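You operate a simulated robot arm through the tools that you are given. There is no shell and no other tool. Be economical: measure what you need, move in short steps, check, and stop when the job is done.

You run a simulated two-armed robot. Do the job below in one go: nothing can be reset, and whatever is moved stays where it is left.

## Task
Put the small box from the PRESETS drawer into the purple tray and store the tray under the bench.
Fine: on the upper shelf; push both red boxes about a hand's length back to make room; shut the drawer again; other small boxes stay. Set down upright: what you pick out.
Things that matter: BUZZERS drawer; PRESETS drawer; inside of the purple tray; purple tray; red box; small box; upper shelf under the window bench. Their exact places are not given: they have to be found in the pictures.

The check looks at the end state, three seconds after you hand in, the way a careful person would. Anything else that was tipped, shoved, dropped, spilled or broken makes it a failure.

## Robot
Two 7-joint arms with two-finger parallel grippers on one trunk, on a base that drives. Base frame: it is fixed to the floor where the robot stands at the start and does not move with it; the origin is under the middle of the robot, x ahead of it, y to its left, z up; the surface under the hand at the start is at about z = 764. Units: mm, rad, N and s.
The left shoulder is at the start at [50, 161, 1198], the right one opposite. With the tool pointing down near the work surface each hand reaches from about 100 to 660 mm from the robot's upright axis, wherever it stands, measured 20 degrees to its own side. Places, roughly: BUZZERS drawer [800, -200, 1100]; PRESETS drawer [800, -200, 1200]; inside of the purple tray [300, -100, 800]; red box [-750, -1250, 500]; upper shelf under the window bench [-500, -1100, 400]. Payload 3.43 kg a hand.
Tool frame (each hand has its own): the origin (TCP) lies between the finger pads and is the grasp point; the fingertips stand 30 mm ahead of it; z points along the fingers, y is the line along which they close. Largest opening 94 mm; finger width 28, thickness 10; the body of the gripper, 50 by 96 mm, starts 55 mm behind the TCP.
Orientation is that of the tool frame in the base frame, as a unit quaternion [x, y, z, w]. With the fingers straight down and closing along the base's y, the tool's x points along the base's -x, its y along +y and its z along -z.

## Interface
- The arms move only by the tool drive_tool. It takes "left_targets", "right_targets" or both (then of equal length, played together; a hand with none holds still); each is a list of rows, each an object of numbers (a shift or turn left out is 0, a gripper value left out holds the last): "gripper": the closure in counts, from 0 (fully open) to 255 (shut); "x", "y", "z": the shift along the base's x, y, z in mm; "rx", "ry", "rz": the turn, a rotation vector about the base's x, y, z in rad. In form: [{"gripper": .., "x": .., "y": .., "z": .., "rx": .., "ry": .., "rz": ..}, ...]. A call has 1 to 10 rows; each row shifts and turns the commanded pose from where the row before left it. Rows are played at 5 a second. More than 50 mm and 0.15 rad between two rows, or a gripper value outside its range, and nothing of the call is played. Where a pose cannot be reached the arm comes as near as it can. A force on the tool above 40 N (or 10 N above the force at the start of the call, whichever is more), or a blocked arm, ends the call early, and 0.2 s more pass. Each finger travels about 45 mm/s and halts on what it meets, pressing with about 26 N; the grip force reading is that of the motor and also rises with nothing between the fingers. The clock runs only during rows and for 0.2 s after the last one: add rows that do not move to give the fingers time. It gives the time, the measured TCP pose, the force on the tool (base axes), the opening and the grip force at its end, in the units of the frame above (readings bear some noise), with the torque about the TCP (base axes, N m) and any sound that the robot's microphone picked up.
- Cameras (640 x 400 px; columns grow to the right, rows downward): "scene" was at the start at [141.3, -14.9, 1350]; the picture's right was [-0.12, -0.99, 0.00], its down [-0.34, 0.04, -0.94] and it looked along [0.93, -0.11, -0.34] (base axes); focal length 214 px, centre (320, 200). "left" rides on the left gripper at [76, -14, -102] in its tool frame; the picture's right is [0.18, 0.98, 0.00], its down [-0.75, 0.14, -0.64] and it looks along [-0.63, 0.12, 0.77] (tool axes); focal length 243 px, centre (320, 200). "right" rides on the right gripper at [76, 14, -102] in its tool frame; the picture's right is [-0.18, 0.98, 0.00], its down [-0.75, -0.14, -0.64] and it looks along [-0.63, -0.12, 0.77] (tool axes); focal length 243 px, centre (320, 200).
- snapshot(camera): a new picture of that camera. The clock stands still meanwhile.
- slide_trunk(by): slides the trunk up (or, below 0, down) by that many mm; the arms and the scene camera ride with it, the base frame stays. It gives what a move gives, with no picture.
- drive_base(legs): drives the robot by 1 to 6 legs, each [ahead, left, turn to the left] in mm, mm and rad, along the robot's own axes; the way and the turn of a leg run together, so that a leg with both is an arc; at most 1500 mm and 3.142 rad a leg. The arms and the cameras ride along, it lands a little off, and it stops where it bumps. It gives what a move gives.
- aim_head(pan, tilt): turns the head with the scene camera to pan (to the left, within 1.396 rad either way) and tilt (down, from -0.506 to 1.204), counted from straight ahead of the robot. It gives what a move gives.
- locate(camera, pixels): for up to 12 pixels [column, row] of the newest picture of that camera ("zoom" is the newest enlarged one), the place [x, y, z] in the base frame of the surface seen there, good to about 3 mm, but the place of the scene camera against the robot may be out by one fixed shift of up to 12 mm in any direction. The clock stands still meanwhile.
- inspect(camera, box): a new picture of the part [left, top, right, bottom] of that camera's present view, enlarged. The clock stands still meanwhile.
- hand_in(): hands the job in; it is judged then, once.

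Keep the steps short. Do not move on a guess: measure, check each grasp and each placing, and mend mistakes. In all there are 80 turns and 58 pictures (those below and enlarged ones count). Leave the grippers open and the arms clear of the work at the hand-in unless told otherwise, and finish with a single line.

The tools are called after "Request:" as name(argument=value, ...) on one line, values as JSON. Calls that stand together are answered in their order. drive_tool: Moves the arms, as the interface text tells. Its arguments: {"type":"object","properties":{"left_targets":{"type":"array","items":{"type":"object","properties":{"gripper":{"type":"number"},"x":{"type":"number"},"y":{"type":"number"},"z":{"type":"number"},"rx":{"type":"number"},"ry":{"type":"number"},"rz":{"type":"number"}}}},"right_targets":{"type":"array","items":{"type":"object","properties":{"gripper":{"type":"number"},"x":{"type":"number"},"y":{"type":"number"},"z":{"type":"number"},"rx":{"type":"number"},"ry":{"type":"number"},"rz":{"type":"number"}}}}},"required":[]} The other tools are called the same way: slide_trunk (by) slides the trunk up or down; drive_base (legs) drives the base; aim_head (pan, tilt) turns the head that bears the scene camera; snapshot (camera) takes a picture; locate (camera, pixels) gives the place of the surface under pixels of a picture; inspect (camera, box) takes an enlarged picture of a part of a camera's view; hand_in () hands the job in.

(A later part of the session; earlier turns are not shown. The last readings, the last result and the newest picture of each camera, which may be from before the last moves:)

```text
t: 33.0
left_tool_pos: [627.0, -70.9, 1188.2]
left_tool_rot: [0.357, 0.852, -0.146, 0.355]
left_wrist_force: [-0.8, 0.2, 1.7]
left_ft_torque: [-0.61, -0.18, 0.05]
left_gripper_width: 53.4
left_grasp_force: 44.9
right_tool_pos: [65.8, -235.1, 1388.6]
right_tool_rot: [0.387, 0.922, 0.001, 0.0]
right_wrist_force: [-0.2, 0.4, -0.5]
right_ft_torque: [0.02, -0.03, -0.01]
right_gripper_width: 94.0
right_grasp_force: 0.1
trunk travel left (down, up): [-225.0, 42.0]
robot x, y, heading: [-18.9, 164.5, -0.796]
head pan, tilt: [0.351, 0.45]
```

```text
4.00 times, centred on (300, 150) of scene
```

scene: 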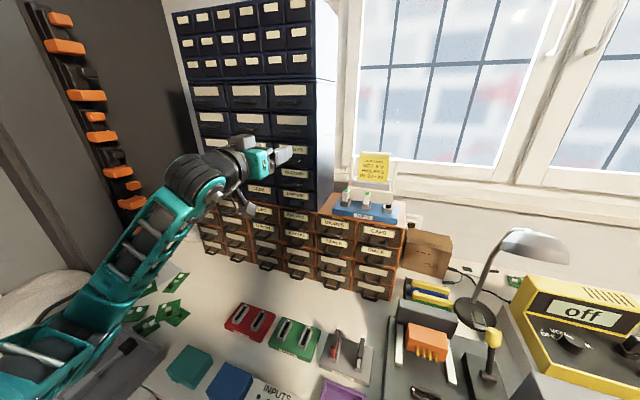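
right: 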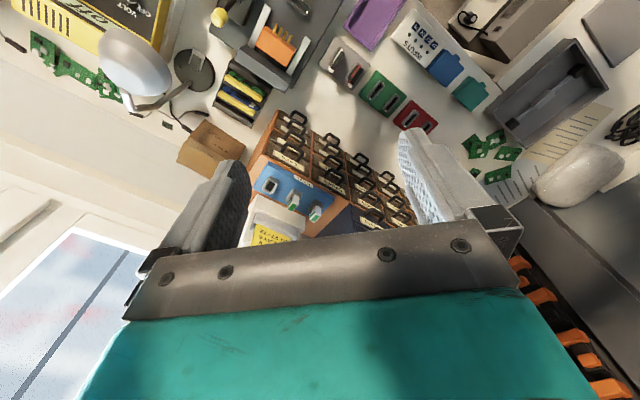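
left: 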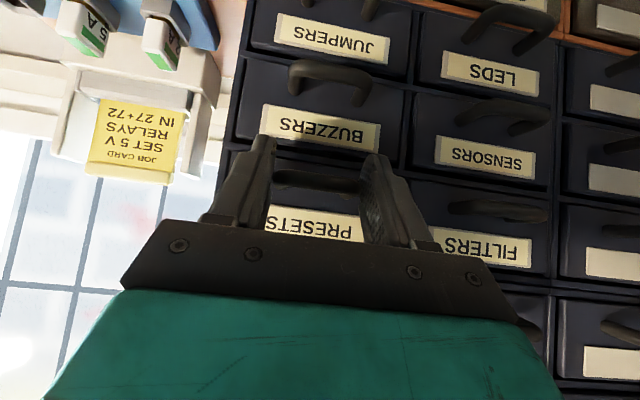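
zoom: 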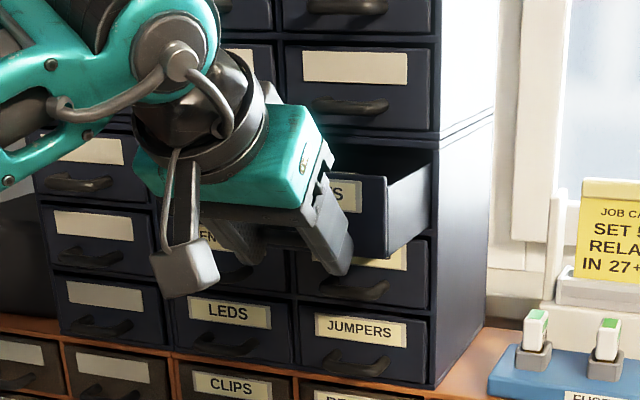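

The drawer is open about 90 mm. I release, back off and up, then look inside with the scene camera.

Request:
drive_tool(left_targets=[{"gripper": 60}, {}, {}, {"x": -14, "y": 14, "z": 5}, {"x": -20, "y": 20, "z": 20}, {"x": -20, "y": 20, "z": 30}, {"x": -10, "y": 10, "z": 40}, {"z": 40}, {"z": 40}])

Request:
drive_tool(left_targets=[{"rx": 0.0925, "ry": 0.0925}, {"rx": 0.0925, "ry": 0.0925}, {"rx": 0.0925, "ry": 0.0925}, {"rx": 0.0925, "ry": 0.0925}, {"rx": 0.0925, "ry": 0.0925}, {"rx": 0.0925, "ry": 0.0925}, {}])

Request:
snapshot(camera="left")

```text
t: 35.0
left_tool_pos: [561.5, -7.0, 1364.0]
left_tool_rot: [0.357, 0.852, -0.146, 0.354]
left_wrist_force: [0.1, 0.7, -0.3]
left_ft_torque: [-0.04, 0.0, 0.0]
left_gripper_width: 71.9
left_grasp_force: 0.1
right_tool_pos: [66.5, -235.6, 1388.3]
right_tool_rot: [0.386, 0.922, 0.0, 0.0]
right_wrist_force: [0.3, -0.6, 0.8]
right_ft_torque: [-0.02, -0.03, 0.01]
right_gripper_width: 94.0
right_grasp_force: 0.1
trunk travel left (down, up): [-225.0, 42.0]
robot x, y, heading: [-18.0, 165.7, -0.792]
head pan, tilt: [0.351, 0.45]
```

```text
t: 36.6
left_tool_pos: [552.0, -2.2, 1353.7]
left_tool_rot: [0.385, 0.923, -0.003, 0.003]
left_wrist_force: [-0.7, -0.5, -0.4]
left_ft_torque: [-0.02, 0.02, 0.0]
left_gripper_width: 72.0
left_grasp_force: 0.0
left hand out of reach, approached as far as the arm can: row 6
right_tool_pos: [67.9, -234.1, 1388.4]
right_tool_rot: [0.387, 0.922, 0.0, -0.001]
right_wrist_force: [0.4, -0.8, 0.3]
right_ft_torque: [-0.02, 0.02, 0.0]
right_gripper_width: 94.1
right_grasp_force: 0.1
trunk travel left (down, up): [-225.0, 42.0]
robot x, y, heading: [-15.7, 165.5, -0.797]
head pan, tilt: [0.351, 0.45]
```

```text
30 pictures are left
```

left: 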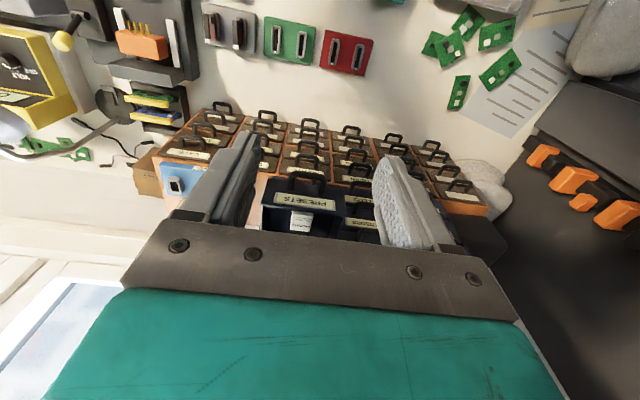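

Something white is in the open drawer at (302,220). I drive forward 110 mm to my earlier clear spot and enlarge the view.

Request:
drive_base(legs=[[108, 0, 0]])

Request:
inspect(camera="left", box=[240, 120, 400, 220])

Request:
inspect(camera="scene", box=[200, 90, 360, 190])

```text
t: 37.8
left_tool_pos: [627.5, -78.9, 1352.3]
left_tool_rot: [0.385, 0.923, -0.002, 0.002]
left_wrist_force: [-0.2, -0.9, -1.1]
left_ft_torque: [0.01, 0.01, 0.02]
left_gripper_width: 71.9
left_grasp_force: 0.0
right_tool_pos: [141.7, -311.5, 1387.9]
right_tool_rot: [0.387, 0.922, 0.0, 0.0]
right_wrist_force: [-0.4, 0.0, 0.6]
right_ft_torque: [0.08, 0.05, 0.0]
right_gripper_width: 94.0
right_grasp_force: 0.1
trunk travel left (down, up): [-225.0, 42.0]
robot x, y, heading: [61.6, 90.3, -0.796]
head pan, tilt: [0.351, 0.45]
```

```text
4.00 times, centred on (320, 170) of left
```

zoom: 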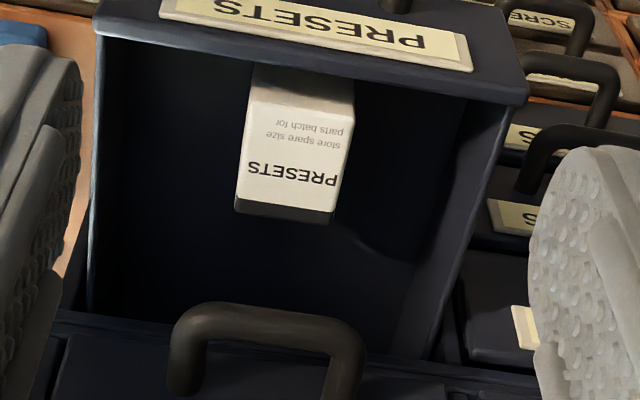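

```text
4.00 times, centred on (280, 140) of scene
```

zoom: 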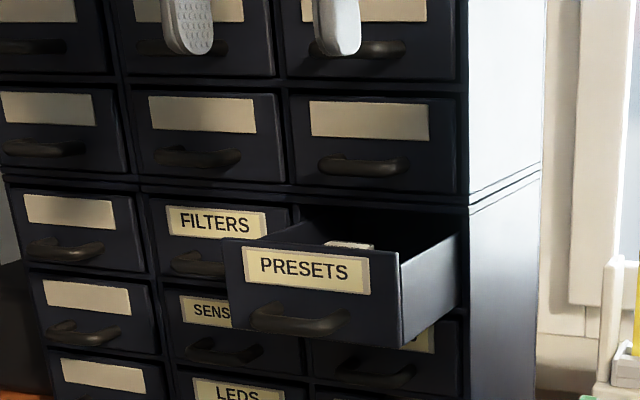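

The small box labelled PRESETS lies in the drawer, alone. I take a fresh left picture to measure it.

Request:
inspect(camera="left", box=[250, 115, 378, 195])

Request:
locate(camera="zoom", pixels=[[265, 115], [385, 130], [240, 235], [360, 260], [310, 180], [300, 265], [300, 330], [440, 290], [100, 60], [510, 120], [150, 250], [320, 80]])

```text
5.00 times, centred on (314, 155) of left
```

zoom: 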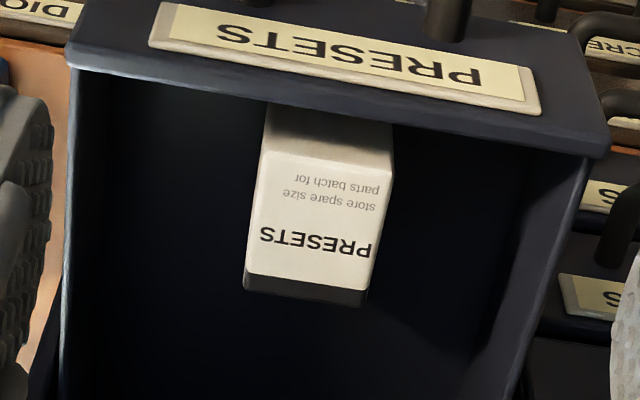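

```text
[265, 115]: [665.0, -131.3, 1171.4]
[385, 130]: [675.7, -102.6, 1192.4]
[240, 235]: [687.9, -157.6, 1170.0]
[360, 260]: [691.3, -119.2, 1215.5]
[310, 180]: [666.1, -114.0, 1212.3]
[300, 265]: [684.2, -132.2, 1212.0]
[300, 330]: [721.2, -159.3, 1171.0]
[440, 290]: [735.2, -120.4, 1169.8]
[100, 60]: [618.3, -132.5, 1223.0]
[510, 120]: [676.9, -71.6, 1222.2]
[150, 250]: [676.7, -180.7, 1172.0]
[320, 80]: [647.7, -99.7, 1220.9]
```

Request:
locate(camera="zoom", pixels=[[272, 158], [388, 182], [252, 265], [362, 282], [254, 275], [330, 160], [310, 270], [275, 120], [370, 270], [258, 230], [380, 220]])

```text
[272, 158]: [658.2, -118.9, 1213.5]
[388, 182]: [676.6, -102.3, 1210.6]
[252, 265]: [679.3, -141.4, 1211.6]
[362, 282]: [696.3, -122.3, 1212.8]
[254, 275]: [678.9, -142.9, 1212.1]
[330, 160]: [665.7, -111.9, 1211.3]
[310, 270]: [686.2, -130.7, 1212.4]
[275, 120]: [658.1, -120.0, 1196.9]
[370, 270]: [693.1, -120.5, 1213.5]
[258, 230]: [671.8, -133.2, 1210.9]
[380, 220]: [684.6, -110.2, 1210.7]
```

The box is at n 548–582, t 379–407, top z 1212, floor 1171. I lean the hand slightly back (0.15 rad) to clear the upper handles, set opening ~50 mm, and move above it.

Request:
drive_tool(left_targets=[{"rx": -0.1, "ry": -0.1, "gripper": 119}, {"z": -20, "x": 5, "y": -4}, {"z": -26, "x": 10, "y": -8}, {"z": -26, "x": 15, "y": -13}, {"x": 15, "y": -13}, {}])

Request:
snapshot(camera="left")

```text
t: 39.2
left_tool_pos: [673.4, -116.2, 1280.8]
left_tool_rot: [0.385, 0.92, -0.029, 0.068]
left_wrist_force: [-0.2, 0.1, -0.4]
left_ft_torque: [-0.02, 0.01, -0.02]
left_gripper_width: 50.0
left_grasp_force: 0.1
right_tool_pos: [141.5, -309.6, 1389.4]
right_tool_rot: [0.386, 0.922, 0.0, 0.0]
right_wrist_force: [0.2, 0.5, 0.6]
right_ft_torque: [0.03, -0.01, 0.01]
right_gripper_width: 93.8
right_grasp_force: 0.0
trunk travel left (down, up): [-225.0, 42.0]
robot x, y, heading: [54.7, 89.5, -0.799]
head pan, tilt: [0.351, 0.45]
```

```text
26 pictures are left
```

left: 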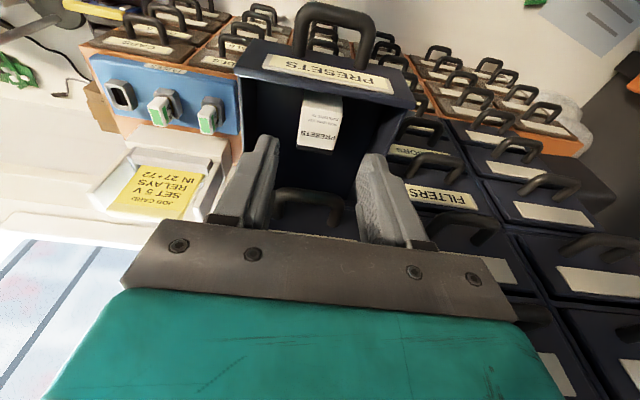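

Position n=558, t=394 is right. I descend to TCP z≈1209 in steps (tips ~8 mm above drawer floor).

Request:
drive_tool(left_targets=[{"z": -20}, {"z": -20}, {"z": -15}, {"z": -10}, {"z": -6}, {}])

Request:
inspect(camera="left", box=[200, 60, 440, 210])

```text
t: 39.7
left_tool_pos: [673.0, -115.9, 1263.1]
left_tool_rot: [0.383, 0.919, -0.039, 0.08]
left_wrist_force: [-1.5, 0.6, 5.3]
left_ft_torque: [-0.1, -0.27, 0.05]
left_gripper_width: 50.1
left_grasp_force: 0.0
right_tool_pos: [140.6, -310.3, 1389.6]
right_tool_rot: [0.386, 0.922, -0.001, 0.0]
right_wrist_force: [0.2, 0.1, -0.5]
right_ft_torque: [-0.01, 0.02, -0.01]
right_gripper_width: 94.0
right_grasp_force: 0.0
trunk travel left (down, up): [-225.0, 42.0]
robot x, y, heading: [61.9, 91.4, -0.796]
head pan, tilt: [0.351, 0.45]
stopped in row 2 (left hand): the force on the tool passed its limit at 51 N (the readings are from after the stop); the commanded pose is now the measured one
```

```text
2.67 times, centred on (320, 135) of left
```

zoom: 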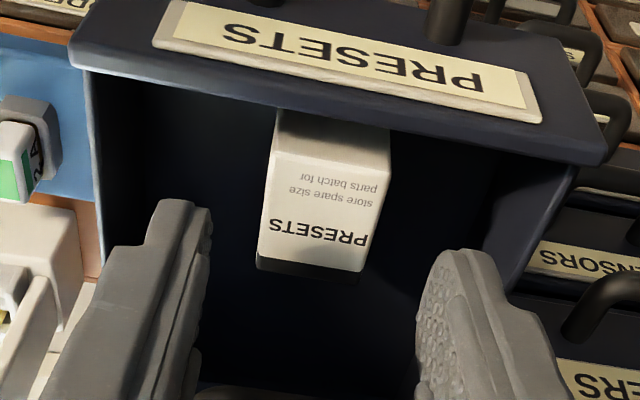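

Contact on the way down, likely the gripper body on an upper drawer's handle. I go back up, lean the hand back more (to 0.45 rad) and re-approach at n≈556.

Request:
drive_tool(left_targets=[{"z": 20}, {"x": -14, "y": 14, "z": 10}, {"rx": -0.105, "ry": -0.105}, {"rx": -0.1, "ry": -0.1}, {"x": 6, "y": -6}, {"x": 6, "y": -6}, {}])

Request:
snapshot(camera="scene")

```text
t: 41.3
left_tool_pos: [671.7, -115.1, 1291.9]
left_tool_rot: [0.375, 0.898, -0.092, 0.212]
left_wrist_force: [-0.1, -0.1, -0.8]
left_ft_torque: [0.01, 0.0, 0.02]
left_gripper_width: 50.0
left_grasp_force: 0.0
right_tool_pos: [141.8, -310.5, 1389.2]
right_tool_rot: [0.386, 0.923, 0.0, 0.0]
right_wrist_force: [-0.2, -0.1, -0.3]
right_ft_torque: [0.04, 0.03, 0.0]
right_gripper_width: 93.8
right_grasp_force: 0.0
trunk travel left (down, up): [-225.0, 42.0]
robot x, y, heading: [57.2, 91.8, -0.793]
head pan, tilt: [0.351, 0.45]
```

```text
24 pictures are left
```

scene: 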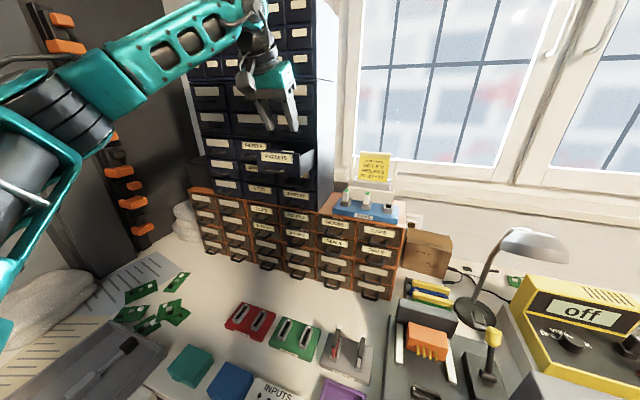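

Clear now. I descend in small steps toward z≈1210.

Request:
drive_tool(left_targets=[{"z": -15}, {"z": -15}, {"z": -15}, {"z": -15}, {"z": -12}, {"z": -9}, {}])

Request:
snapshot(camera="left")

```text
t: 42.9
left_tool_pos: [672.5, -115.0, 1210.5]
left_tool_rot: [0.374, 0.898, -0.091, 0.211]
left_wrist_force: [0.4, -0.2, 0.1]
left_ft_torque: [0.07, 0.0, -0.02]
left_gripper_width: 50.2
left_grasp_force: 0.2
right_tool_pos: [142.3, -311.0, 1388.3]
right_tool_rot: [0.386, 0.922, 0.001, 0.0]
right_wrist_force: [-0.9, -0.4, 0.2]
right_ft_torque: [0.01, -0.02, -0.02]
right_gripper_width: 93.9
right_grasp_force: 0.1
trunk travel left (down, up): [-225.0, 42.0]
robot x, y, heading: [58.3, 88.0, -0.794]
head pan, tilt: [0.351, 0.45]
```

```text
23 pictures are left
```

left: 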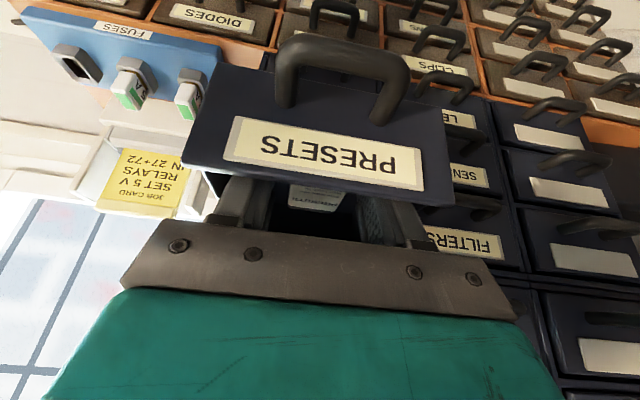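

The box is seen between the fingers inside the drawer, no contact. I close the gripper and lift a little.

Request:
drive_tool(left_targets=[{"gripper": 255}, {}, {}, {}, {}])

Request:
drive_tool(left_targets=[{"z": 15}, {"z": 15}, {"z": 20}, {"z": 20}, {"z": 20}, {}])

Request:
snapshot(camera="left")

```text
t: 44.1
left_tool_pos: [671.1, -115.3, 1209.7]
left_tool_rot: [0.374, 0.898, -0.092, 0.212]
left_wrist_force: [0.0, 0.1, 0.3]
left_ft_torque: [0.03, -0.01, -0.01]
left_gripper_width: 33.5
left_grasp_force: 26.0
right_tool_pos: [140.5, -310.9, 1387.6]
right_tool_rot: [0.386, 0.922, 0.0, 0.0]
right_wrist_force: [-0.1, 0.1, 1.0]
right_ft_torque: [-0.02, 0.0, -0.02]
right_gripper_width: 94.1
right_grasp_force: 0.1
trunk travel left (down, up): [-225.0, 42.0]
robot x, y, heading: [57.1, 89.8, -0.793]
head pan, tilt: [0.351, 0.45]
```

```text
t: 45.5
left_tool_pos: [672.3, -115.0, 1300.3]
left_tool_rot: [0.375, 0.898, -0.092, 0.212]
left_wrist_force: [0.7, 0.1, 0.6]
left_ft_torque: [0.01, 0.0, 0.01]
left_gripper_width: 33.1
left_grasp_force: 26.2
right_tool_pos: [142.4, -310.3, 1388.2]
right_tool_rot: [0.387, 0.922, 0.0, 0.0]
right_wrist_force: [0.0, 0.0, 0.3]
right_ft_torque: [-0.03, 0.01, 0.02]
right_gripper_width: 93.9
right_grasp_force: 0.1
trunk travel left (down, up): [-225.0, 42.0]
robot x, y, heading: [58.4, 91.4, -0.793]
head pan, tilt: [0.351, 0.45]
```

```text
22 pictures are left
```

left: 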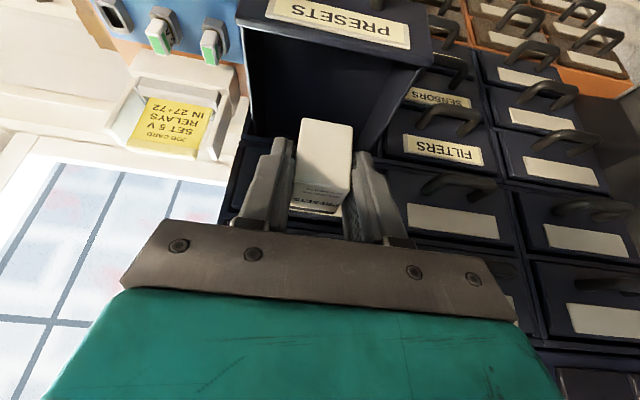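

The box is held upright and firmly (33 mm). Now I retract from the cabinet and move toward above the tray (n≈298, t≈172), keeping orientation.

Request:
drive_tool(left_targets=[{"x": -35, "y": 35}, {"x": -35, "y": 35}, {"x": -35, "y": 35}, {"x": -28, "y": 28, "z": -30}, {"x": -28, "y": 28, "z": -30}, {}])

Request:
drive_tool(left_targets=[{"x": -28, "y": -28, "z": -30}, {"x": -28, "y": -28, "z": -30}, {"x": -28, "y": -28, "z": -30}, {"x": -28, "y": -28, "z": -30}, {"x": -28, "y": -28, "z": -30}, {"x": -17, "y": -17, "z": -40}, {"z": -50}, {}])

Request:
snapshot(camera="left")

```text
t: 46.9
left_tool_pos: [512.6, 44.5, 1240.1]
left_tool_rot: [0.374, 0.899, -0.091, 0.21]
left_wrist_force: [-1.3, -0.5, -0.3]
left_ft_torque: [0.02, 0.03, -0.01]
left_gripper_width: 33.4
left_grasp_force: 26.0
right_tool_pos: [142.4, -310.8, 1388.5]
right_tool_rot: [0.387, 0.922, 0.0, 0.0]
right_wrist_force: [0.8, 0.4, -0.1]
right_ft_torque: [0.02, -0.02, -0.01]
right_gripper_width: 94.0
right_grasp_force: 0.3
trunk travel left (down, up): [-225.0, 42.0]
robot x, y, heading: [57.4, 89.0, -0.792]
head pan, tilt: [0.351, 0.45]
```

```text
t: 48.7
left_tool_pos: [353.4, -111.0, 998.2]
left_tool_rot: [0.375, 0.898, -0.091, 0.212]
left_wrist_force: [0.4, 0.4, -1.4]
left_ft_torque: [-0.02, 0.0, 0.01]
left_gripper_width: 33.1
left_grasp_force: 25.8
right_tool_pos: [141.9, -310.3, 1388.0]
right_tool_rot: [0.387, 0.922, 0.001, 0.0]
right_wrist_force: [-0.2, 0.7, -0.5]
right_ft_torque: [-0.02, -0.03, -0.02]
right_gripper_width: 93.9
right_grasp_force: 0.1
trunk travel left (down, up): [-225.0, 42.0]
robot x, y, heading: [61.7, 88.5, -0.8]
head pan, tilt: [0.351, 0.45]
```

```text
21 pictures are left
```

left: 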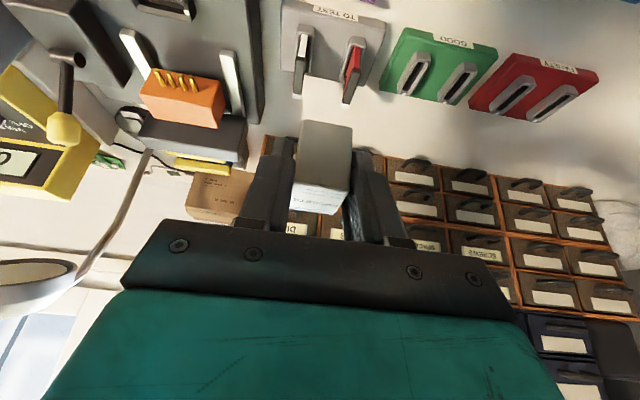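

Box still held. The wrist view looks beyond the tray, so I use the scene camera, looking down at hand and tray.

Request:
aim_head(pan=0.1, tilt=0.95)

Request:
snapshot(camera="scene")

```text
t: 49.7
left_tool_pos: [354.0, -110.2, 999.7]
left_tool_rot: [0.374, 0.898, -0.092, 0.212]
left_wrist_force: [0.3, 0.3, -0.6]
left_ft_torque: [0.0, 0.0, -0.01]
left_gripper_width: 33.3
left_grasp_force: 25.8
right_tool_pos: [142.1, -311.1, 1389.0]
right_tool_rot: [0.387, 0.922, 0.001, 0.0]
right_wrist_force: [-0.7, 0.7, -0.5]
right_ft_torque: [-0.01, -0.02, 0.01]
right_gripper_width: 93.8
right_grasp_force: 0.2
trunk travel left (down, up): [-225.0, 42.0]
robot x, y, heading: [58.9, 89.4, -0.796]
head pan, tilt: [0.099, 0.949]
```

```text
20 pictures are left
```

scene: 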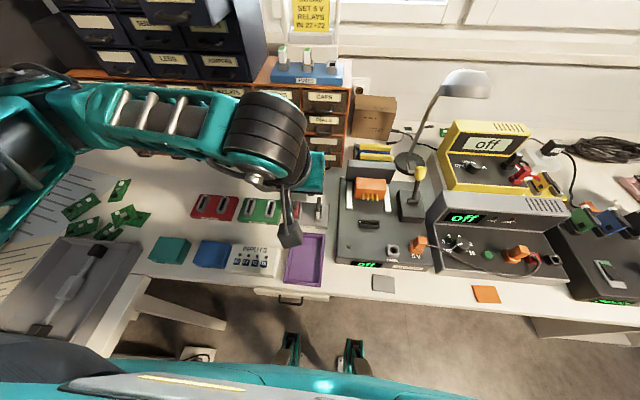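

Request:
locate(camera="scene", pixels=[[326, 235], [323, 287], [284, 284], [298, 234], [311, 240], [305, 260], [304, 275], [322, 262], [288, 262], [304, 286]])

Request:
inspect(camera="scene", box=[260, 215, 356, 305])

```text
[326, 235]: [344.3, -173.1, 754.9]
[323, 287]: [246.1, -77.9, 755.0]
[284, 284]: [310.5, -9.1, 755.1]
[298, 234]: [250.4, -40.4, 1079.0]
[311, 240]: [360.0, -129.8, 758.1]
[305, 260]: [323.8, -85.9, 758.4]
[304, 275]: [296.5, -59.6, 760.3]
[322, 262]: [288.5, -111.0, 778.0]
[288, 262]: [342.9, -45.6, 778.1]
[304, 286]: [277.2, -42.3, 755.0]
```

```text
4.44 times, centred on (308, 260) of scene
```

zoom: 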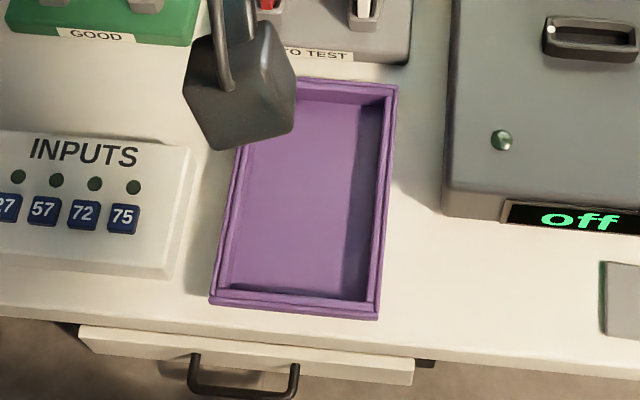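

Tray: rim t 122–211, n ≈219–353, floor z≈753, rim ≈772 (bias-corrected). I move over its middle (TCP n=286, t=167) and descend to 810.

Request:
drive_tool(left_targets=[{"x": -17, "y": 13, "z": -30}, {"x": -16, "y": 13, "z": -30}, {"z": -45}, {"z": -45}, {"z": -30}, {"z": -10}, {}])

Request:
inspect(camera="scene", box=[240, 200, 368, 300])

```text
t: 51.3
left_tool_pos: [320.0, -85.8, 808.8]
left_tool_rot: [0.375, 0.898, -0.092, 0.211]
left_wrist_force: [0.4, -0.1, 0.1]
left_ft_torque: [-0.02, -0.02, 0.0]
left_gripper_width: 32.9
left_grasp_force: 25.7
right_tool_pos: [141.1, -309.8, 1388.4]
right_tool_rot: [0.386, 0.922, 0.001, 0.0]
right_wrist_force: [0.1, 0.5, 0.4]
right_ft_torque: [0.0, -0.02, 0.0]
right_gripper_width: 94.1
right_grasp_force: 0.1
trunk travel left (down, up): [-225.0, 42.0]
robot x, y, heading: [59.9, 90.1, -0.792]
head pan, tilt: [0.099, 0.949]
```

```text
4.00 times, centred on (304, 250) of scene
```

zoom: 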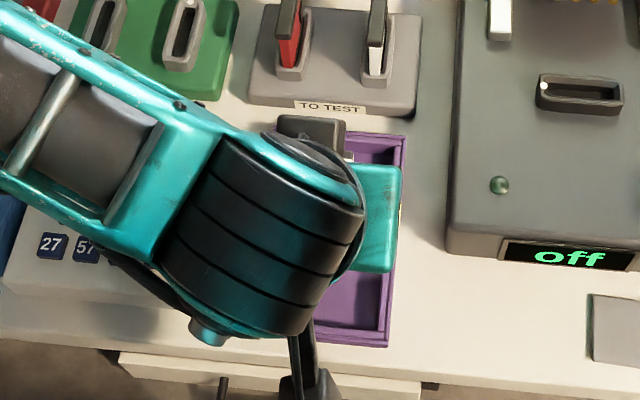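

The hand is over the tray. I creep down, reading the force.

Request:
drive_tool(left_targets=[{"z": -8}, {"z": -4}, {"z": -2}, {}])

Request:
drive_tool(left_targets=[{"z": -2}, {}])

Request:
drive_tool(left_targets=[{"z": -2}, {}])

```text
t: 52.3
left_tool_pos: [321.7, -84.8, 799.2]
left_tool_rot: [0.373, 0.898, -0.093, 0.213]
left_wrist_force: [1.1, 2.2, 19.1]
left_ft_torque: [-0.26, -0.53, 0.06]
left_gripper_width: 29.4
left_grasp_force: 26.0
right_tool_pos: [140.1, -310.9, 1389.2]
right_tool_rot: [0.387, 0.922, 0.0, 0.0]
right_wrist_force: [0.3, 0.0, -0.4]
right_ft_torque: [0.0, 0.03, -0.01]
right_gripper_width: 93.7
right_grasp_force: 0.0
trunk travel left (down, up): [-225.0, 42.0]
robot x, y, heading: [57.3, 90.9, -0.796]
head pan, tilt: [0.099, 0.949]
```

```text
t: 52.9
left_tool_pos: [319.6, -86.6, 795.1]
left_tool_rot: [0.375, 0.897, -0.094, 0.213]
left_wrist_force: [1.4, 0.7, 28.7]
left_ft_torque: [-0.04, -0.37, 0.0]
left_gripper_width: 29.6
left_grasp_force: 26.1
right_tool_pos: [138.8, -309.6, 1389.2]
right_tool_rot: [0.387, 0.922, 0.0, 0.001]
right_wrist_force: [0.4, -0.6, -0.9]
right_ft_torque: [-0.02, -0.01, 0.01]
right_gripper_width: 94.0
right_grasp_force: 0.0
trunk travel left (down, up): [-225.0, 42.0]
robot x, y, heading: [60.1, 90.3, -0.796]
head pan, tilt: [0.099, 0.949]
```

```text
t: 53.3
left_tool_pos: [320.9, -86.4, 796.2]
left_tool_rot: [0.374, 0.897, -0.095, 0.214]
left_wrist_force: [-1.7, 7.1, 18.4]
left_ft_torque: [0.3, -0.09, 0.02]
left_gripper_width: 29.4
left_grasp_force: 26.6
right_tool_pos: [140.9, -309.2, 1389.7]
right_tool_rot: [0.388, 0.922, -0.002, 0.0]
right_wrist_force: [-0.5, 0.1, -0.2]
right_ft_torque: [-0.01, 0.0, 0.0]
right_gripper_width: 94.1
right_grasp_force: 0.1
trunk travel left (down, up): [-225.0, 42.0]
robot x, y, heading: [56.6, 89.8, -0.795]
head pan, tilt: [0.099, 0.949]
stopped in row 2 (left hand): the force on the tool passed its limit at 42 N (the readings are from after the stop); the commanded pose is now the measured one
```

The box bottom has touched down (force ~20–40 N). I relieve 2 mm, open to about 50 mm, and lift straight up.

Request:
drive_tool(left_targets=[{"z": 1}, {"gripper": 125}, {}, {}, {}])

Request:
drive_tool(left_targets=[{"z": 15}, {"z": 25}, {"z": 45}, {"z": 45}, {"z": 45}, {"x": 25, "y": 25, "z": 30}, {"x": 25, "y": 25, "z": 30}, {"x": 25, "y": 25, "z": 30}])

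Request:
inspect(camera="scene", box=[240, 200, 368, 300])

```text
t: 54.5
left_tool_pos: [321.8, -87.3, 796.4]
left_tool_rot: [0.374, 0.898, -0.093, 0.214]
left_wrist_force: [-0.1, 0.3, -0.2]
left_ft_torque: [-0.02, 0.04, 0.0]
left_gripper_width: 47.9
left_grasp_force: 0.2
right_tool_pos: [141.7, -310.6, 1388.3]
right_tool_rot: [0.386, 0.922, 0.0, 0.0]
right_wrist_force: [0.0, -0.8, -0.3]
right_ft_torque: [-0.03, -0.05, 0.02]
right_gripper_width: 94.2
right_grasp_force: 0.0
trunk travel left (down, up): [-225.0, 42.0]
robot x, y, heading: [63.0, 86.9, -0.796]
head pan, tilt: [0.099, 0.949]
```

```text
t: 56.3
left_tool_pos: [408.7, -47.6, 1061.8]
left_tool_rot: [0.375, 0.897, -0.093, 0.213]
left_wrist_force: [0.0, 0.1, 0.1]
left_ft_torque: [-0.03, -0.01, 0.02]
left_gripper_width: 48.0
left_grasp_force: 0.0
left hand out of reach, approached as far as the arm can: row 6, 7, 8
right_tool_pos: [141.9, -310.4, 1388.3]
right_tool_rot: [0.387, 0.922, -0.002, 0.0]
right_wrist_force: [0.7, -0.3, -0.3]
right_ft_torque: [-0.01, -0.01, -0.01]
right_gripper_width: 94.2
right_grasp_force: 0.1
trunk travel left (down, up): [-225.0, 42.0]
robot x, y, heading: [55.3, 90.9, -0.792]
head pan, tilt: [0.099, 0.949]
```

```text
4.00 times, centred on (304, 250) of scene
```

zoom: 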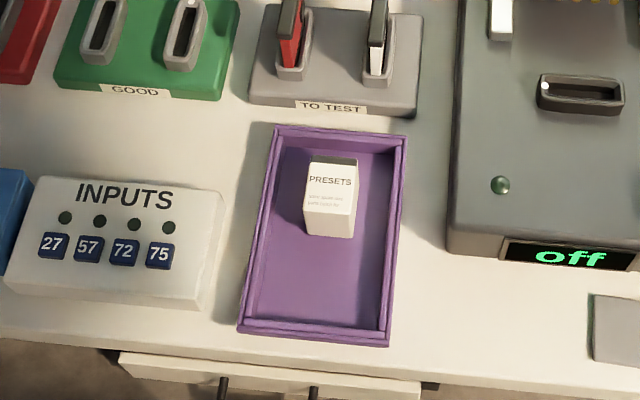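

The small box stands upright in the tray, label up. Next I shut the drawer: tilt to 45°, open to 70 mm and approach the handle again (now n≈497).

Request:
drive_tool(left_targets=[{"rx": -0.079, "ry": -0.079, "gripper": 65}, {"rx": -0.079, "ry": -0.079}, {"rx": -0.079, "ry": -0.079}, {"x": 35, "y": 3, "z": 26}, {"x": 36, "y": 3, "z": 25}, {"x": 36, "y": 3, "z": 25}, {"x": 36, "y": 2, "z": 25}, {"x": 36, "y": 2, "z": 25}, {}])

Request:
snapshot(camera="left")

```text
t: 58.3
left_tool_pos: [606.8, -81.4, 1193.7]
left_tool_rot: [0.354, 0.848, -0.155, 0.362]
left_wrist_force: [0.0, 0.4, -0.3]
left_ft_torque: [-0.06, -0.03, 0.0]
left_gripper_width: 70.1
left_grasp_force: 0.0
left hand out of reach, approached as far as the arm can: row 1, 2, 3
right_tool_pos: [142.3, -310.7, 1389.3]
right_tool_rot: [0.387, 0.922, -0.001, 0.0]
right_wrist_force: [0.3, 0.6, -0.1]
right_ft_torque: [-0.02, -0.01, -0.01]
right_gripper_width: 93.9
right_grasp_force: 0.1
trunk travel left (down, up): [-225.0, 42.0]
robot x, y, heading: [56.1, 92.7, -0.796]
head pan, tilt: [0.099, 0.949]
```

```text
16 pictures are left
```

left: 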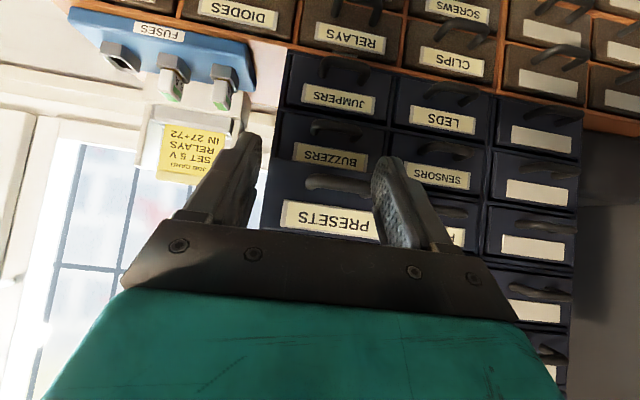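

The hand is about 20 mm too far right (t=371). I back off 35 mm, shift +20 in t, then advance to n≈494.

Request:
drive_tool(left_targets=[{"x": -25, "y": 25}, {"x": 14, "y": 14, "z": -4}, {"x": 15, "y": -15}, {"x": 15, "y": -15}, {}])

Request:
snapshot(camera="left")

```text
t: 59.5
left_tool_pos: [624.5, -73.8, 1188.0]
left_tool_rot: [0.355, 0.849, -0.154, 0.361]
left_wrist_force: [-0.9, -0.8, 0.4]
left_ft_torque: [0.01, 0.02, 0.03]
left_gripper_width: 70.1
left_grasp_force: 0.0
right_tool_pos: [141.8, -310.2, 1389.4]
right_tool_rot: [0.386, 0.922, 0.0, 0.0]
right_wrist_force: [0.8, 0.5, 0.5]
right_ft_torque: [0.01, 0.01, 0.01]
right_gripper_width: 93.8
right_grasp_force: 0.1
trunk travel left (down, up): [-225.0, 42.0]
robot x, y, heading: [56.3, 89.7, -0.793]
head pan, tilt: [0.099, 0.949]
```

```text
15 pictures are left
```

left: 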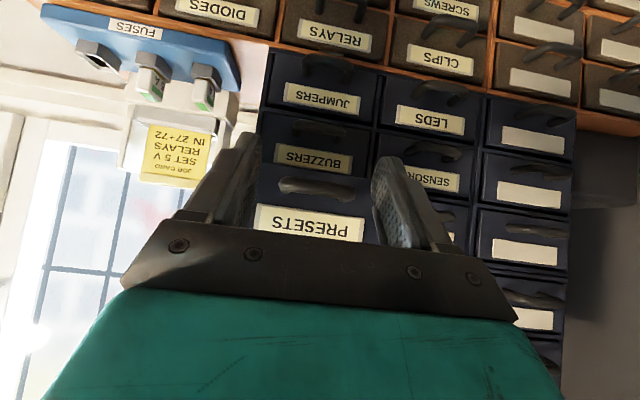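

Request:
locate(camera="left", pixels=[[283, 183], [300, 184], [316, 186], [335, 189], [350, 193], [310, 220]])

```text
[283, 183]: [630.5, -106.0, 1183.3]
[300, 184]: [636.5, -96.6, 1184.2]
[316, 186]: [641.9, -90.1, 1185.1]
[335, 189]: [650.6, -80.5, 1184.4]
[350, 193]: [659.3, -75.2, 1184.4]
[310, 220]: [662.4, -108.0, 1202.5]
```

The bar is at n≈518 (drawer open ~70 mm). I advance 22 mm, close on the handle.

Request:
drive_tool(left_targets=[{"x": 9, "y": -6}, {"x": 8, "y": -8}, {"gripper": 255}, {}, {}, {}])

Request:
drive_tool(left_targets=[{"x": 8, "y": -8}, {"x": 8, "y": -8}, {"x": 8, "y": -8}, {"x": 8, "y": -8}, {"x": 8, "y": -8}, {}])

```text
t: 60.9
left_tool_pos: [642.4, -87.9, 1187.3]
left_tool_rot: [0.354, 0.849, -0.154, 0.36]
left_wrist_force: [1.8, 1.1, -0.1]
left_ft_torque: [0.03, 0.0, 0.42]
left_gripper_width: 53.7
left_grasp_force: 44.9
right_tool_pos: [141.9, -310.2, 1389.2]
right_tool_rot: [0.386, 0.922, -0.001, 0.0]
right_wrist_force: [0.0, -0.5, 1.1]
right_ft_torque: [0.0, 0.02, 0.01]
right_gripper_width: 93.9
right_grasp_force: 0.0
trunk travel left (down, up): [-225.0, 42.0]
robot x, y, heading: [59.5, 92.3, -0.79]
head pan, tilt: [0.099, 0.949]
```

```text
t: 62.3
left_tool_pos: [681.6, -127.7, 1186.3]
left_tool_rot: [0.355, 0.849, -0.155, 0.36]
left_wrist_force: [1.0, 0.1, -2.0]
left_ft_torque: [0.19, 0.15, 0.63]
left_gripper_width: 53.4
left_grasp_force: 45.0
right_tool_pos: [141.9, -311.3, 1388.7]
right_tool_rot: [0.387, 0.922, 0.0, 0.0]
right_wrist_force: [-0.2, -0.1, 1.1]
right_ft_torque: [0.0, 0.01, 0.0]
right_gripper_width: 94.0
right_grasp_force: 0.0
trunk travel left (down, up): [-225.0, 42.0]
robot x, y, heading: [60.9, 86.3, -0.794]
head pan, tilt: [0.099, 0.949]
```

Moving in with the handle. About 14 mm to go; I push on in small steps until it stops.

Request:
drive_tool(left_targets=[{"x": 5, "y": -5}, {"x": 4, "y": -4}, {"x": 2, "y": -2}, {"x": 1.5, "y": -1.5}, {}])

```text
t: 63.5
left_tool_pos: [691.1, -136.4, 1186.6]
left_tool_rot: [0.356, 0.85, -0.153, 0.358]
left_wrist_force: [-24.8, 24.0, -12.8]
left_ft_torque: [-0.27, 0.03, 0.02]
left_gripper_width: 53.8
left_grasp_force: 45.3
right_tool_pos: [139.9, -307.1, 1390.7]
right_tool_rot: [0.387, 0.922, -0.001, 0.001]
right_wrist_force: [0.2, -0.6, -0.1]
right_ft_torque: [0.02, 0.02, 0.02]
right_gripper_width: 94.1
right_grasp_force: 0.0
trunk travel left (down, up): [-225.0, 42.0]
robot x, y, heading: [60.8, 91.0, -0.797]
head pan, tilt: [0.099, 0.949]
```

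The drawer is against its stop (35 N). I ease off 2 mm, release and retreat, then check with the scene camera.

Request:
drive_tool(left_targets=[{"x": -1, "y": 1}, {"gripper": 60}, {}, {}, {"x": -20, "y": 20, "z": 3}, {"x": -30, "y": 30}, {"x": -30, "y": 30}, {"x": -30, "y": 30, "z": -10}, {"x": -20, "y": 20, "z": -10}])

Request:
aim_head(pan=0.1, tilt=0.7)

Request:
snapshot(camera="scene")

```text
t: 65.5
left_tool_pos: [562.7, -8.2, 1169.6]
left_tool_rot: [0.354, 0.849, -0.153, 0.361]
left_wrist_force: [-0.7, 0.2, -1.2]
left_ft_torque: [0.03, 0.01, 0.0]
left_gripper_width: 72.0
left_grasp_force: 0.1
right_tool_pos: [142.1, -309.7, 1389.1]
right_tool_rot: [0.387, 0.922, -0.001, 0.001]
right_wrist_force: [-0.8, 0.4, -0.3]
right_ft_torque: [-0.06, 0.01, 0.02]
right_gripper_width: 94.2
right_grasp_force: 0.0
trunk travel left (down, up): [-225.0, 42.0]
robot x, y, heading: [58.0, 94.1, -0.795]
head pan, tilt: [0.099, 0.949]
```

```text
t: 66.2
left_tool_pos: [564.7, -8.1, 1170.1]
left_tool_rot: [0.355, 0.849, -0.154, 0.36]
left_wrist_force: [0.6, -0.5, 0.1]
left_ft_torque: [0.0, 0.01, 0.0]
left_gripper_width: 71.9
left_grasp_force: 0.0
right_tool_pos: [141.2, -310.7, 1388.9]
right_tool_rot: [0.387, 0.922, 0.0, 0.001]
right_wrist_force: [0.0, -0.6, -0.4]
right_ft_torque: [0.02, -0.01, -0.02]
right_gripper_width: 94.0
right_grasp_force: 0.0
trunk travel left (down, up): [-225.0, 42.0]
robot x, y, heading: [58.7, 90.8, -0.794]
head pan, tilt: [0.099, 0.7]
```

```text
14 pictures are left
```

scene: 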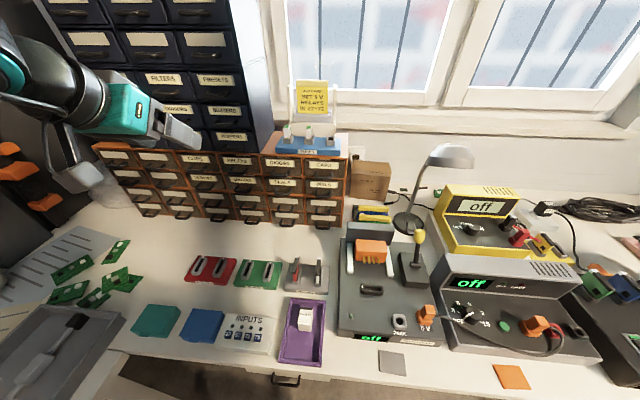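

The PRESETS drawer is flush and the box stands in the tray. Before lifting the tray I survey the shelf. I retract the left hand, then back off and strafe right along the bench.

Request:
drive_tool(left_targets=[{"rx": 0.09, "ry": 0.09, "x": -20, "y": 20, "z": 15}, {"rx": 0.09, "ry": 0.09, "x": -20, "y": 20, "z": 15}, {"rx": 0.09, "ry": 0.09, "x": -20, "y": 10, "z": 15}, {"rx": 0.09, "ry": 0.09, "x": -25, "y": 0, "z": 20}, {"x": -25, "y": 0, "z": 20}, {}])

Request:
drive_base(legs=[[-120, 0, 0], [0, -600, 0], [0, -550, 0]])

Request:
aim_head(pan=0.0, tilt=0.95)

Request:
snapshot(camera="scene")

```text
t: 67.6
left_tool_pos: [452.9, 40.9, 1256.2]
left_tool_rot: [0.379, 0.914, -0.061, 0.134]
left_wrist_force: [0.9, 0.1, 0.4]
left_ft_torque: [-0.01, -0.02, 0.0]
left_gripper_width: 71.9
left_grasp_force: 0.0
right_tool_pos: [142.5, -310.4, 1389.4]
right_tool_rot: [0.386, 0.922, -0.001, -0.001]
right_wrist_force: [-0.2, 0.1, 0.2]
right_ft_torque: [0.0, 0.04, -0.04]
right_gripper_width: 94.0
right_grasp_force: 0.0
trunk travel left (down, up): [-225.0, 42.0]
robot x, y, heading: [57.5, 88.7, -0.791]
head pan, tilt: [0.099, 0.7]
```

```text
t: 79.1
left_tool_pos: [-444.8, -676.7, 1256.0]
left_tool_rot: [0.378, 0.914, -0.061, 0.135]
left_wrist_force: [0.0, 0.1, -0.9]
left_ft_torque: [0.0, -0.02, 0.01]
left_gripper_width: 72.0
left_grasp_force: 0.2
right_tool_pos: [-754.4, -1030.5, 1389.3]
right_tool_rot: [0.384, 0.923, -0.001, 0.001]
right_wrist_force: [0.2, -0.2, 0.1]
right_ft_torque: [-0.02, -0.02, 0.01]
right_gripper_width: 94.0
right_grasp_force: 0.1
trunk travel left (down, up): [-225.0, 42.0]
robot x, y, heading: [-838.1, -632.5, -0.788]
head pan, tilt: [0.099, 0.7]
```

```text
t: 79.9
left_tool_pos: [-443.4, -676.8, 1255.5]
left_tool_rot: [0.378, 0.914, -0.061, 0.135]
left_wrist_force: [0.9, -0.7, -0.7]
left_ft_torque: [-0.02, 0.0, 0.0]
left_gripper_width: 71.9
left_grasp_force: 0.1
right_tool_pos: [-752.9, -1030.4, 1389.4]
right_tool_rot: [0.385, 0.923, 0.0, -0.001]
right_wrist_force: [0.3, -0.9, -0.3]
right_ft_torque: [0.01, 0.0, -0.04]
right_gripper_width: 93.9
right_grasp_force: 0.0
trunk travel left (down, up): [-225.0, 42.0]
robot x, y, heading: [-838.4, -629.2, -0.787]
head pan, tilt: [0.0, 0.949]
```

```text
13 pictures are left
```

scene: 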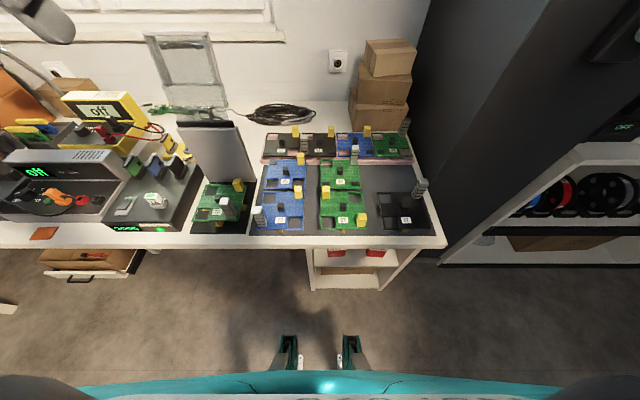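

I see a low shelf unit under the bench at about (345,268) with red boxes at (338,252) and (376,253). I lower the trunk, back off 200 mm and look in from lower.

Request:
drive_base(legs=[[-200, 0, 0]])

Request:
slide_trunk(by=-220)

Request:
aim_head(pan=-0.05, tilt=0.8)

Request:
inspect(camera="scene", box=[200, 100, 520, 300])

```text
t: 81.5
left_tool_pos: [-583.9, -535.0, 1256.8]
left_tool_rot: [0.378, 0.914, -0.061, 0.135]
left_wrist_force: [0.4, 0.2, 0.6]
left_ft_torque: [0.01, -0.01, 0.02]
left_gripper_width: 71.9
left_grasp_force: 0.1
right_tool_pos: [-896.6, -888.5, 1388.5]
right_tool_rot: [0.385, 0.923, 0.0, 0.001]
right_wrist_force: [-0.6, 1.1, 0.1]
right_ft_torque: [0.02, -0.01, 0.03]
right_gripper_width: 94.0
right_grasp_force: 0.1
trunk travel left (down, up): [-225.0, 42.0]
robot x, y, heading: [-979.7, -487.5, -0.787]
head pan, tilt: [0.0, 0.949]
```

```text
t: 83.8
left_tool_pos: [-583.7, -536.1, 1037.2]
left_tool_rot: [0.379, 0.914, -0.062, 0.134]
left_wrist_force: [-0.8, -0.3, 0.0]
left_ft_torque: [0.05, -0.03, -0.01]
left_gripper_width: 72.0
left_grasp_force: 0.1
right_tool_pos: [-895.9, -889.1, 1168.2]
right_tool_rot: [0.385, 0.923, 0.0, -0.001]
right_wrist_force: [0.4, -0.2, -0.1]
right_ft_torque: [0.01, -0.01, -0.01]
right_gripper_width: 94.0
right_grasp_force: 0.1
trunk travel left (down, up): [-5.0, 262.0]
robot x, y, heading: [-980.1, -485.4, -0.795]
head pan, tilt: [0.0, 0.949]
```

```text
t: 84.5
left_tool_pos: [-584.5, -535.5, 1036.3]
left_tool_rot: [0.378, 0.914, -0.061, 0.135]
left_wrist_force: [0.2, 0.0, 0.6]
left_ft_torque: [-0.02, -0.01, 0.02]
left_gripper_width: 71.8
left_grasp_force: 0.1
right_tool_pos: [-894.6, -887.9, 1168.6]
right_tool_rot: [0.385, 0.923, 0.0, -0.001]
right_wrist_force: [-0.7, -0.9, 0.1]
right_ft_torque: [-0.01, 0.02, 0.0]
right_gripper_width: 94.2
right_grasp_force: 0.0
trunk travel left (down, up): [-5.0, 262.0]
robot x, y, heading: [-978.3, -487.1, -0.794]
head pan, tilt: [-0.051, 0.799]
```

```text
2.00 times, centred on (360, 200) of scene
```

zoom: 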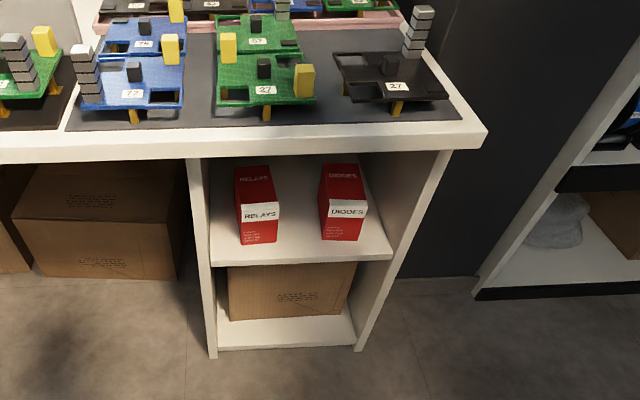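

The upper shelf carries two red boxes (RELAYS, DIODES) near its front. I measure shelf and boxes.

Request:
locate(camera="zoom", pixels=[[225, 255], [380, 250], [243, 238], [275, 238], [325, 236], [360, 236], [238, 172], [268, 170], [322, 168], [362, 170], [300, 245], [300, 190]])

Request:
locate(camera="zoom", pixels=[[205, 250], [395, 255], [260, 140], [400, 140], [205, 180], [420, 180], [240, 200], [277, 205], [322, 210], [365, 210], [300, 258], [258, 220]])

```text
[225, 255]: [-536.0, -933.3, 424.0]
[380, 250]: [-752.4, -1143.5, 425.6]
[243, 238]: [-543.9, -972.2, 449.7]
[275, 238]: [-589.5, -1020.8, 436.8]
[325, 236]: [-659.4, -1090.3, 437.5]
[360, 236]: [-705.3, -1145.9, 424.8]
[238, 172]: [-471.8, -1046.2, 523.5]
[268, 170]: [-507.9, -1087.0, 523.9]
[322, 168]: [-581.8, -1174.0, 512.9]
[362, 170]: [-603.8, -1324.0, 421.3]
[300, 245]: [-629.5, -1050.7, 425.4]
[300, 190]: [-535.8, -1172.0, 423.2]
```

```text
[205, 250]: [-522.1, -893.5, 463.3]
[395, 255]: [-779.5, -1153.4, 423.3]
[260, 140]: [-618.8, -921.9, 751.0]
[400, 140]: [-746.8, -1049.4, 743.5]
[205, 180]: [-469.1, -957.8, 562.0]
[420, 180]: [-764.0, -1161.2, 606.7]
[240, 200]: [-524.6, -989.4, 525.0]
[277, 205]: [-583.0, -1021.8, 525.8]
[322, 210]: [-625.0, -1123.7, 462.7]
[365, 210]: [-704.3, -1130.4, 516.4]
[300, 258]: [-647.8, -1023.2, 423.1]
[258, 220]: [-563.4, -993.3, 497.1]
```

Converted: shelf floor z≈418, front edge n≈253; RELAYS n 294–403, t -1138…-1070; DIODES n 294–410, t -1307…-1240; both 100 high. There is room to push them back. I lower the left hand, close it and bring it towards horizontal.

Request:
drive_tool(left_targets=[{"z": -45, "x": -7, "y": -7, "rx": -0.09, "ry": -0.09, "gripper": 255}, {"z": -45, "x": -7, "y": -7, "rx": -0.09, "ry": -0.09}, {"z": -45, "x": -7, "y": -7, "rx": -0.09, "ry": -0.09}, {"z": -45, "x": -7, "y": -7, "rx": -0.09, "ry": -0.09}, {"z": -45, "x": -7, "y": -7, "rx": -0.09, "ry": -0.09}, {"z": -45, "x": -7, "y": -7, "rx": -0.09, "ry": -0.09}, {"z": -45, "x": -7, "y": -7, "rx": -0.09, "ry": -0.09}, {"z": -45, "x": -7, "y": -7, "rx": -0.09, "ry": -0.09}, {"z": -45, "x": -7, "y": -7, "rx": -0.09, "ry": -0.09}, {"z": -45, "x": -7, "y": -7, "rx": -0.09, "ry": -0.09}])

Request:
drive_tool(left_targets=[{"z": -40}, {"z": -40}, {"z": -40}, {}])

```text
t: 86.7
left_tool_pos: [-556.5, -665.3, 825.3]
left_tool_rot: [0.339, 0.805, -0.194, 0.446]
left_wrist_force: [-0.6, 1.1, 0.0]
left_ft_torque: [0.01, 0.04, 0.03]
left_gripper_width: 0.1
left_grasp_force: 25.9
left hand out of reach, approached as far as the arm can: row 2, 3, 4, 5, 6, 7, 8, 9, 10
right_tool_pos: [-896.4, -888.7, 1168.8]
right_tool_rot: [0.386, 0.923, 0.0, 0.0]
right_wrist_force: [0.2, 0.7, 0.0]
right_ft_torque: [-0.03, -0.01, -0.03]
right_gripper_width: 93.7
right_grasp_force: 0.0
trunk travel left (down, up): [-5.0, 262.0]
robot x, y, heading: [-981.4, -487.2, -0.788]
head pan, tilt: [-0.051, 0.799]
```

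```text
t: 87.7
left_tool_pos: [-556.4, -667.0, 814.3]
left_tool_rot: [0.339, 0.805, -0.194, 0.446]
left_wrist_force: [0.3, -0.4, 0.1]
left_ft_torque: [-0.04, 0.0, 0.01]
left_gripper_width: 0.0
left_grasp_force: 26.2
left hand out of reach, approached as far as the arm can: row 1, 2, 3
right_tool_pos: [-896.4, -888.4, 1169.8]
right_tool_rot: [0.385, 0.923, -0.001, 0.0]
right_wrist_force: [-0.8, 0.2, 0.2]
right_ft_torque: [0.02, -0.04, 0.01]
right_gripper_width: 94.2
right_grasp_force: 0.1
trunk travel left (down, up): [-5.0, 262.0]
robot x, y, heading: [-981.5, -487.6, -0.787]
head pan, tilt: [-0.051, 0.799]
```

The arm cannot go low with a flat tool this close in. A slanted tool with a nearly straight arm should pass under the bench edge. I strafe in line with the RELAYS box and lower the hand in front of the bench with less tilt.

Request:
drive_base(legs=[[0, -219, 0]])

Request:
drive_tool(left_targets=[{"rx": 0.08, "ry": 0.08, "z": -20}, {"rx": 0.08, "ry": 0.08, "z": -30}, {"rx": 0.08, "ry": 0.08, "z": -40}, {"z": -45}, {"z": -45}, {"z": -45}, {"z": -45}, {"z": -45}, {"z": -30}, {}])

```text
t: 90.2
left_tool_pos: [-711.6, -818.5, 813.9]
left_tool_rot: [0.339, 0.806, -0.194, 0.445]
left_wrist_force: [0.3, 0.4, -0.8]
left_ft_torque: [-0.02, -0.02, 0.0]
left_gripper_width: 0.0
left_grasp_force: 25.8
right_tool_pos: [-1049.6, -1041.9, 1168.8]
right_tool_rot: [0.384, 0.923, 0.0, -0.001]
right_wrist_force: [0.3, 0.1, 0.4]
right_ft_torque: [-0.01, 0.01, -0.01]
right_gripper_width: 93.8
right_grasp_force: 0.1
trunk travel left (down, up): [-5.0, 262.0]
robot x, y, heading: [-1134.4, -638.8, -0.787]
head pan, tilt: [-0.051, 0.799]
```

```text
t: 92.4
left_tool_pos: [-700.0, -816.5, 622.8]
left_tool_rot: [0.366, 0.87, -0.137, 0.3]
left_wrist_force: [0.4, -0.2, 0.0]
left_ft_torque: [0.02, -0.04, 0.01]
left_gripper_width: 0.1
left_grasp_force: 25.7
left hand out of reach, approached as far as the arm can: row 6, 7, 8, 9
right_tool_pos: [-1048.7, -1042.4, 1168.8]
right_tool_rot: [0.384, 0.923, -0.001, -0.001]
right_wrist_force: [-0.9, 0.3, 0.3]
right_ft_torque: [-0.02, 0.02, 0.0]
right_gripper_width: 94.1
right_grasp_force: 0.1
trunk travel left (down, up): [-5.0, 262.0]
robot x, y, heading: [-1133.3, -645.5, -0.791]
head pan, tilt: [-0.051, 0.799]
```

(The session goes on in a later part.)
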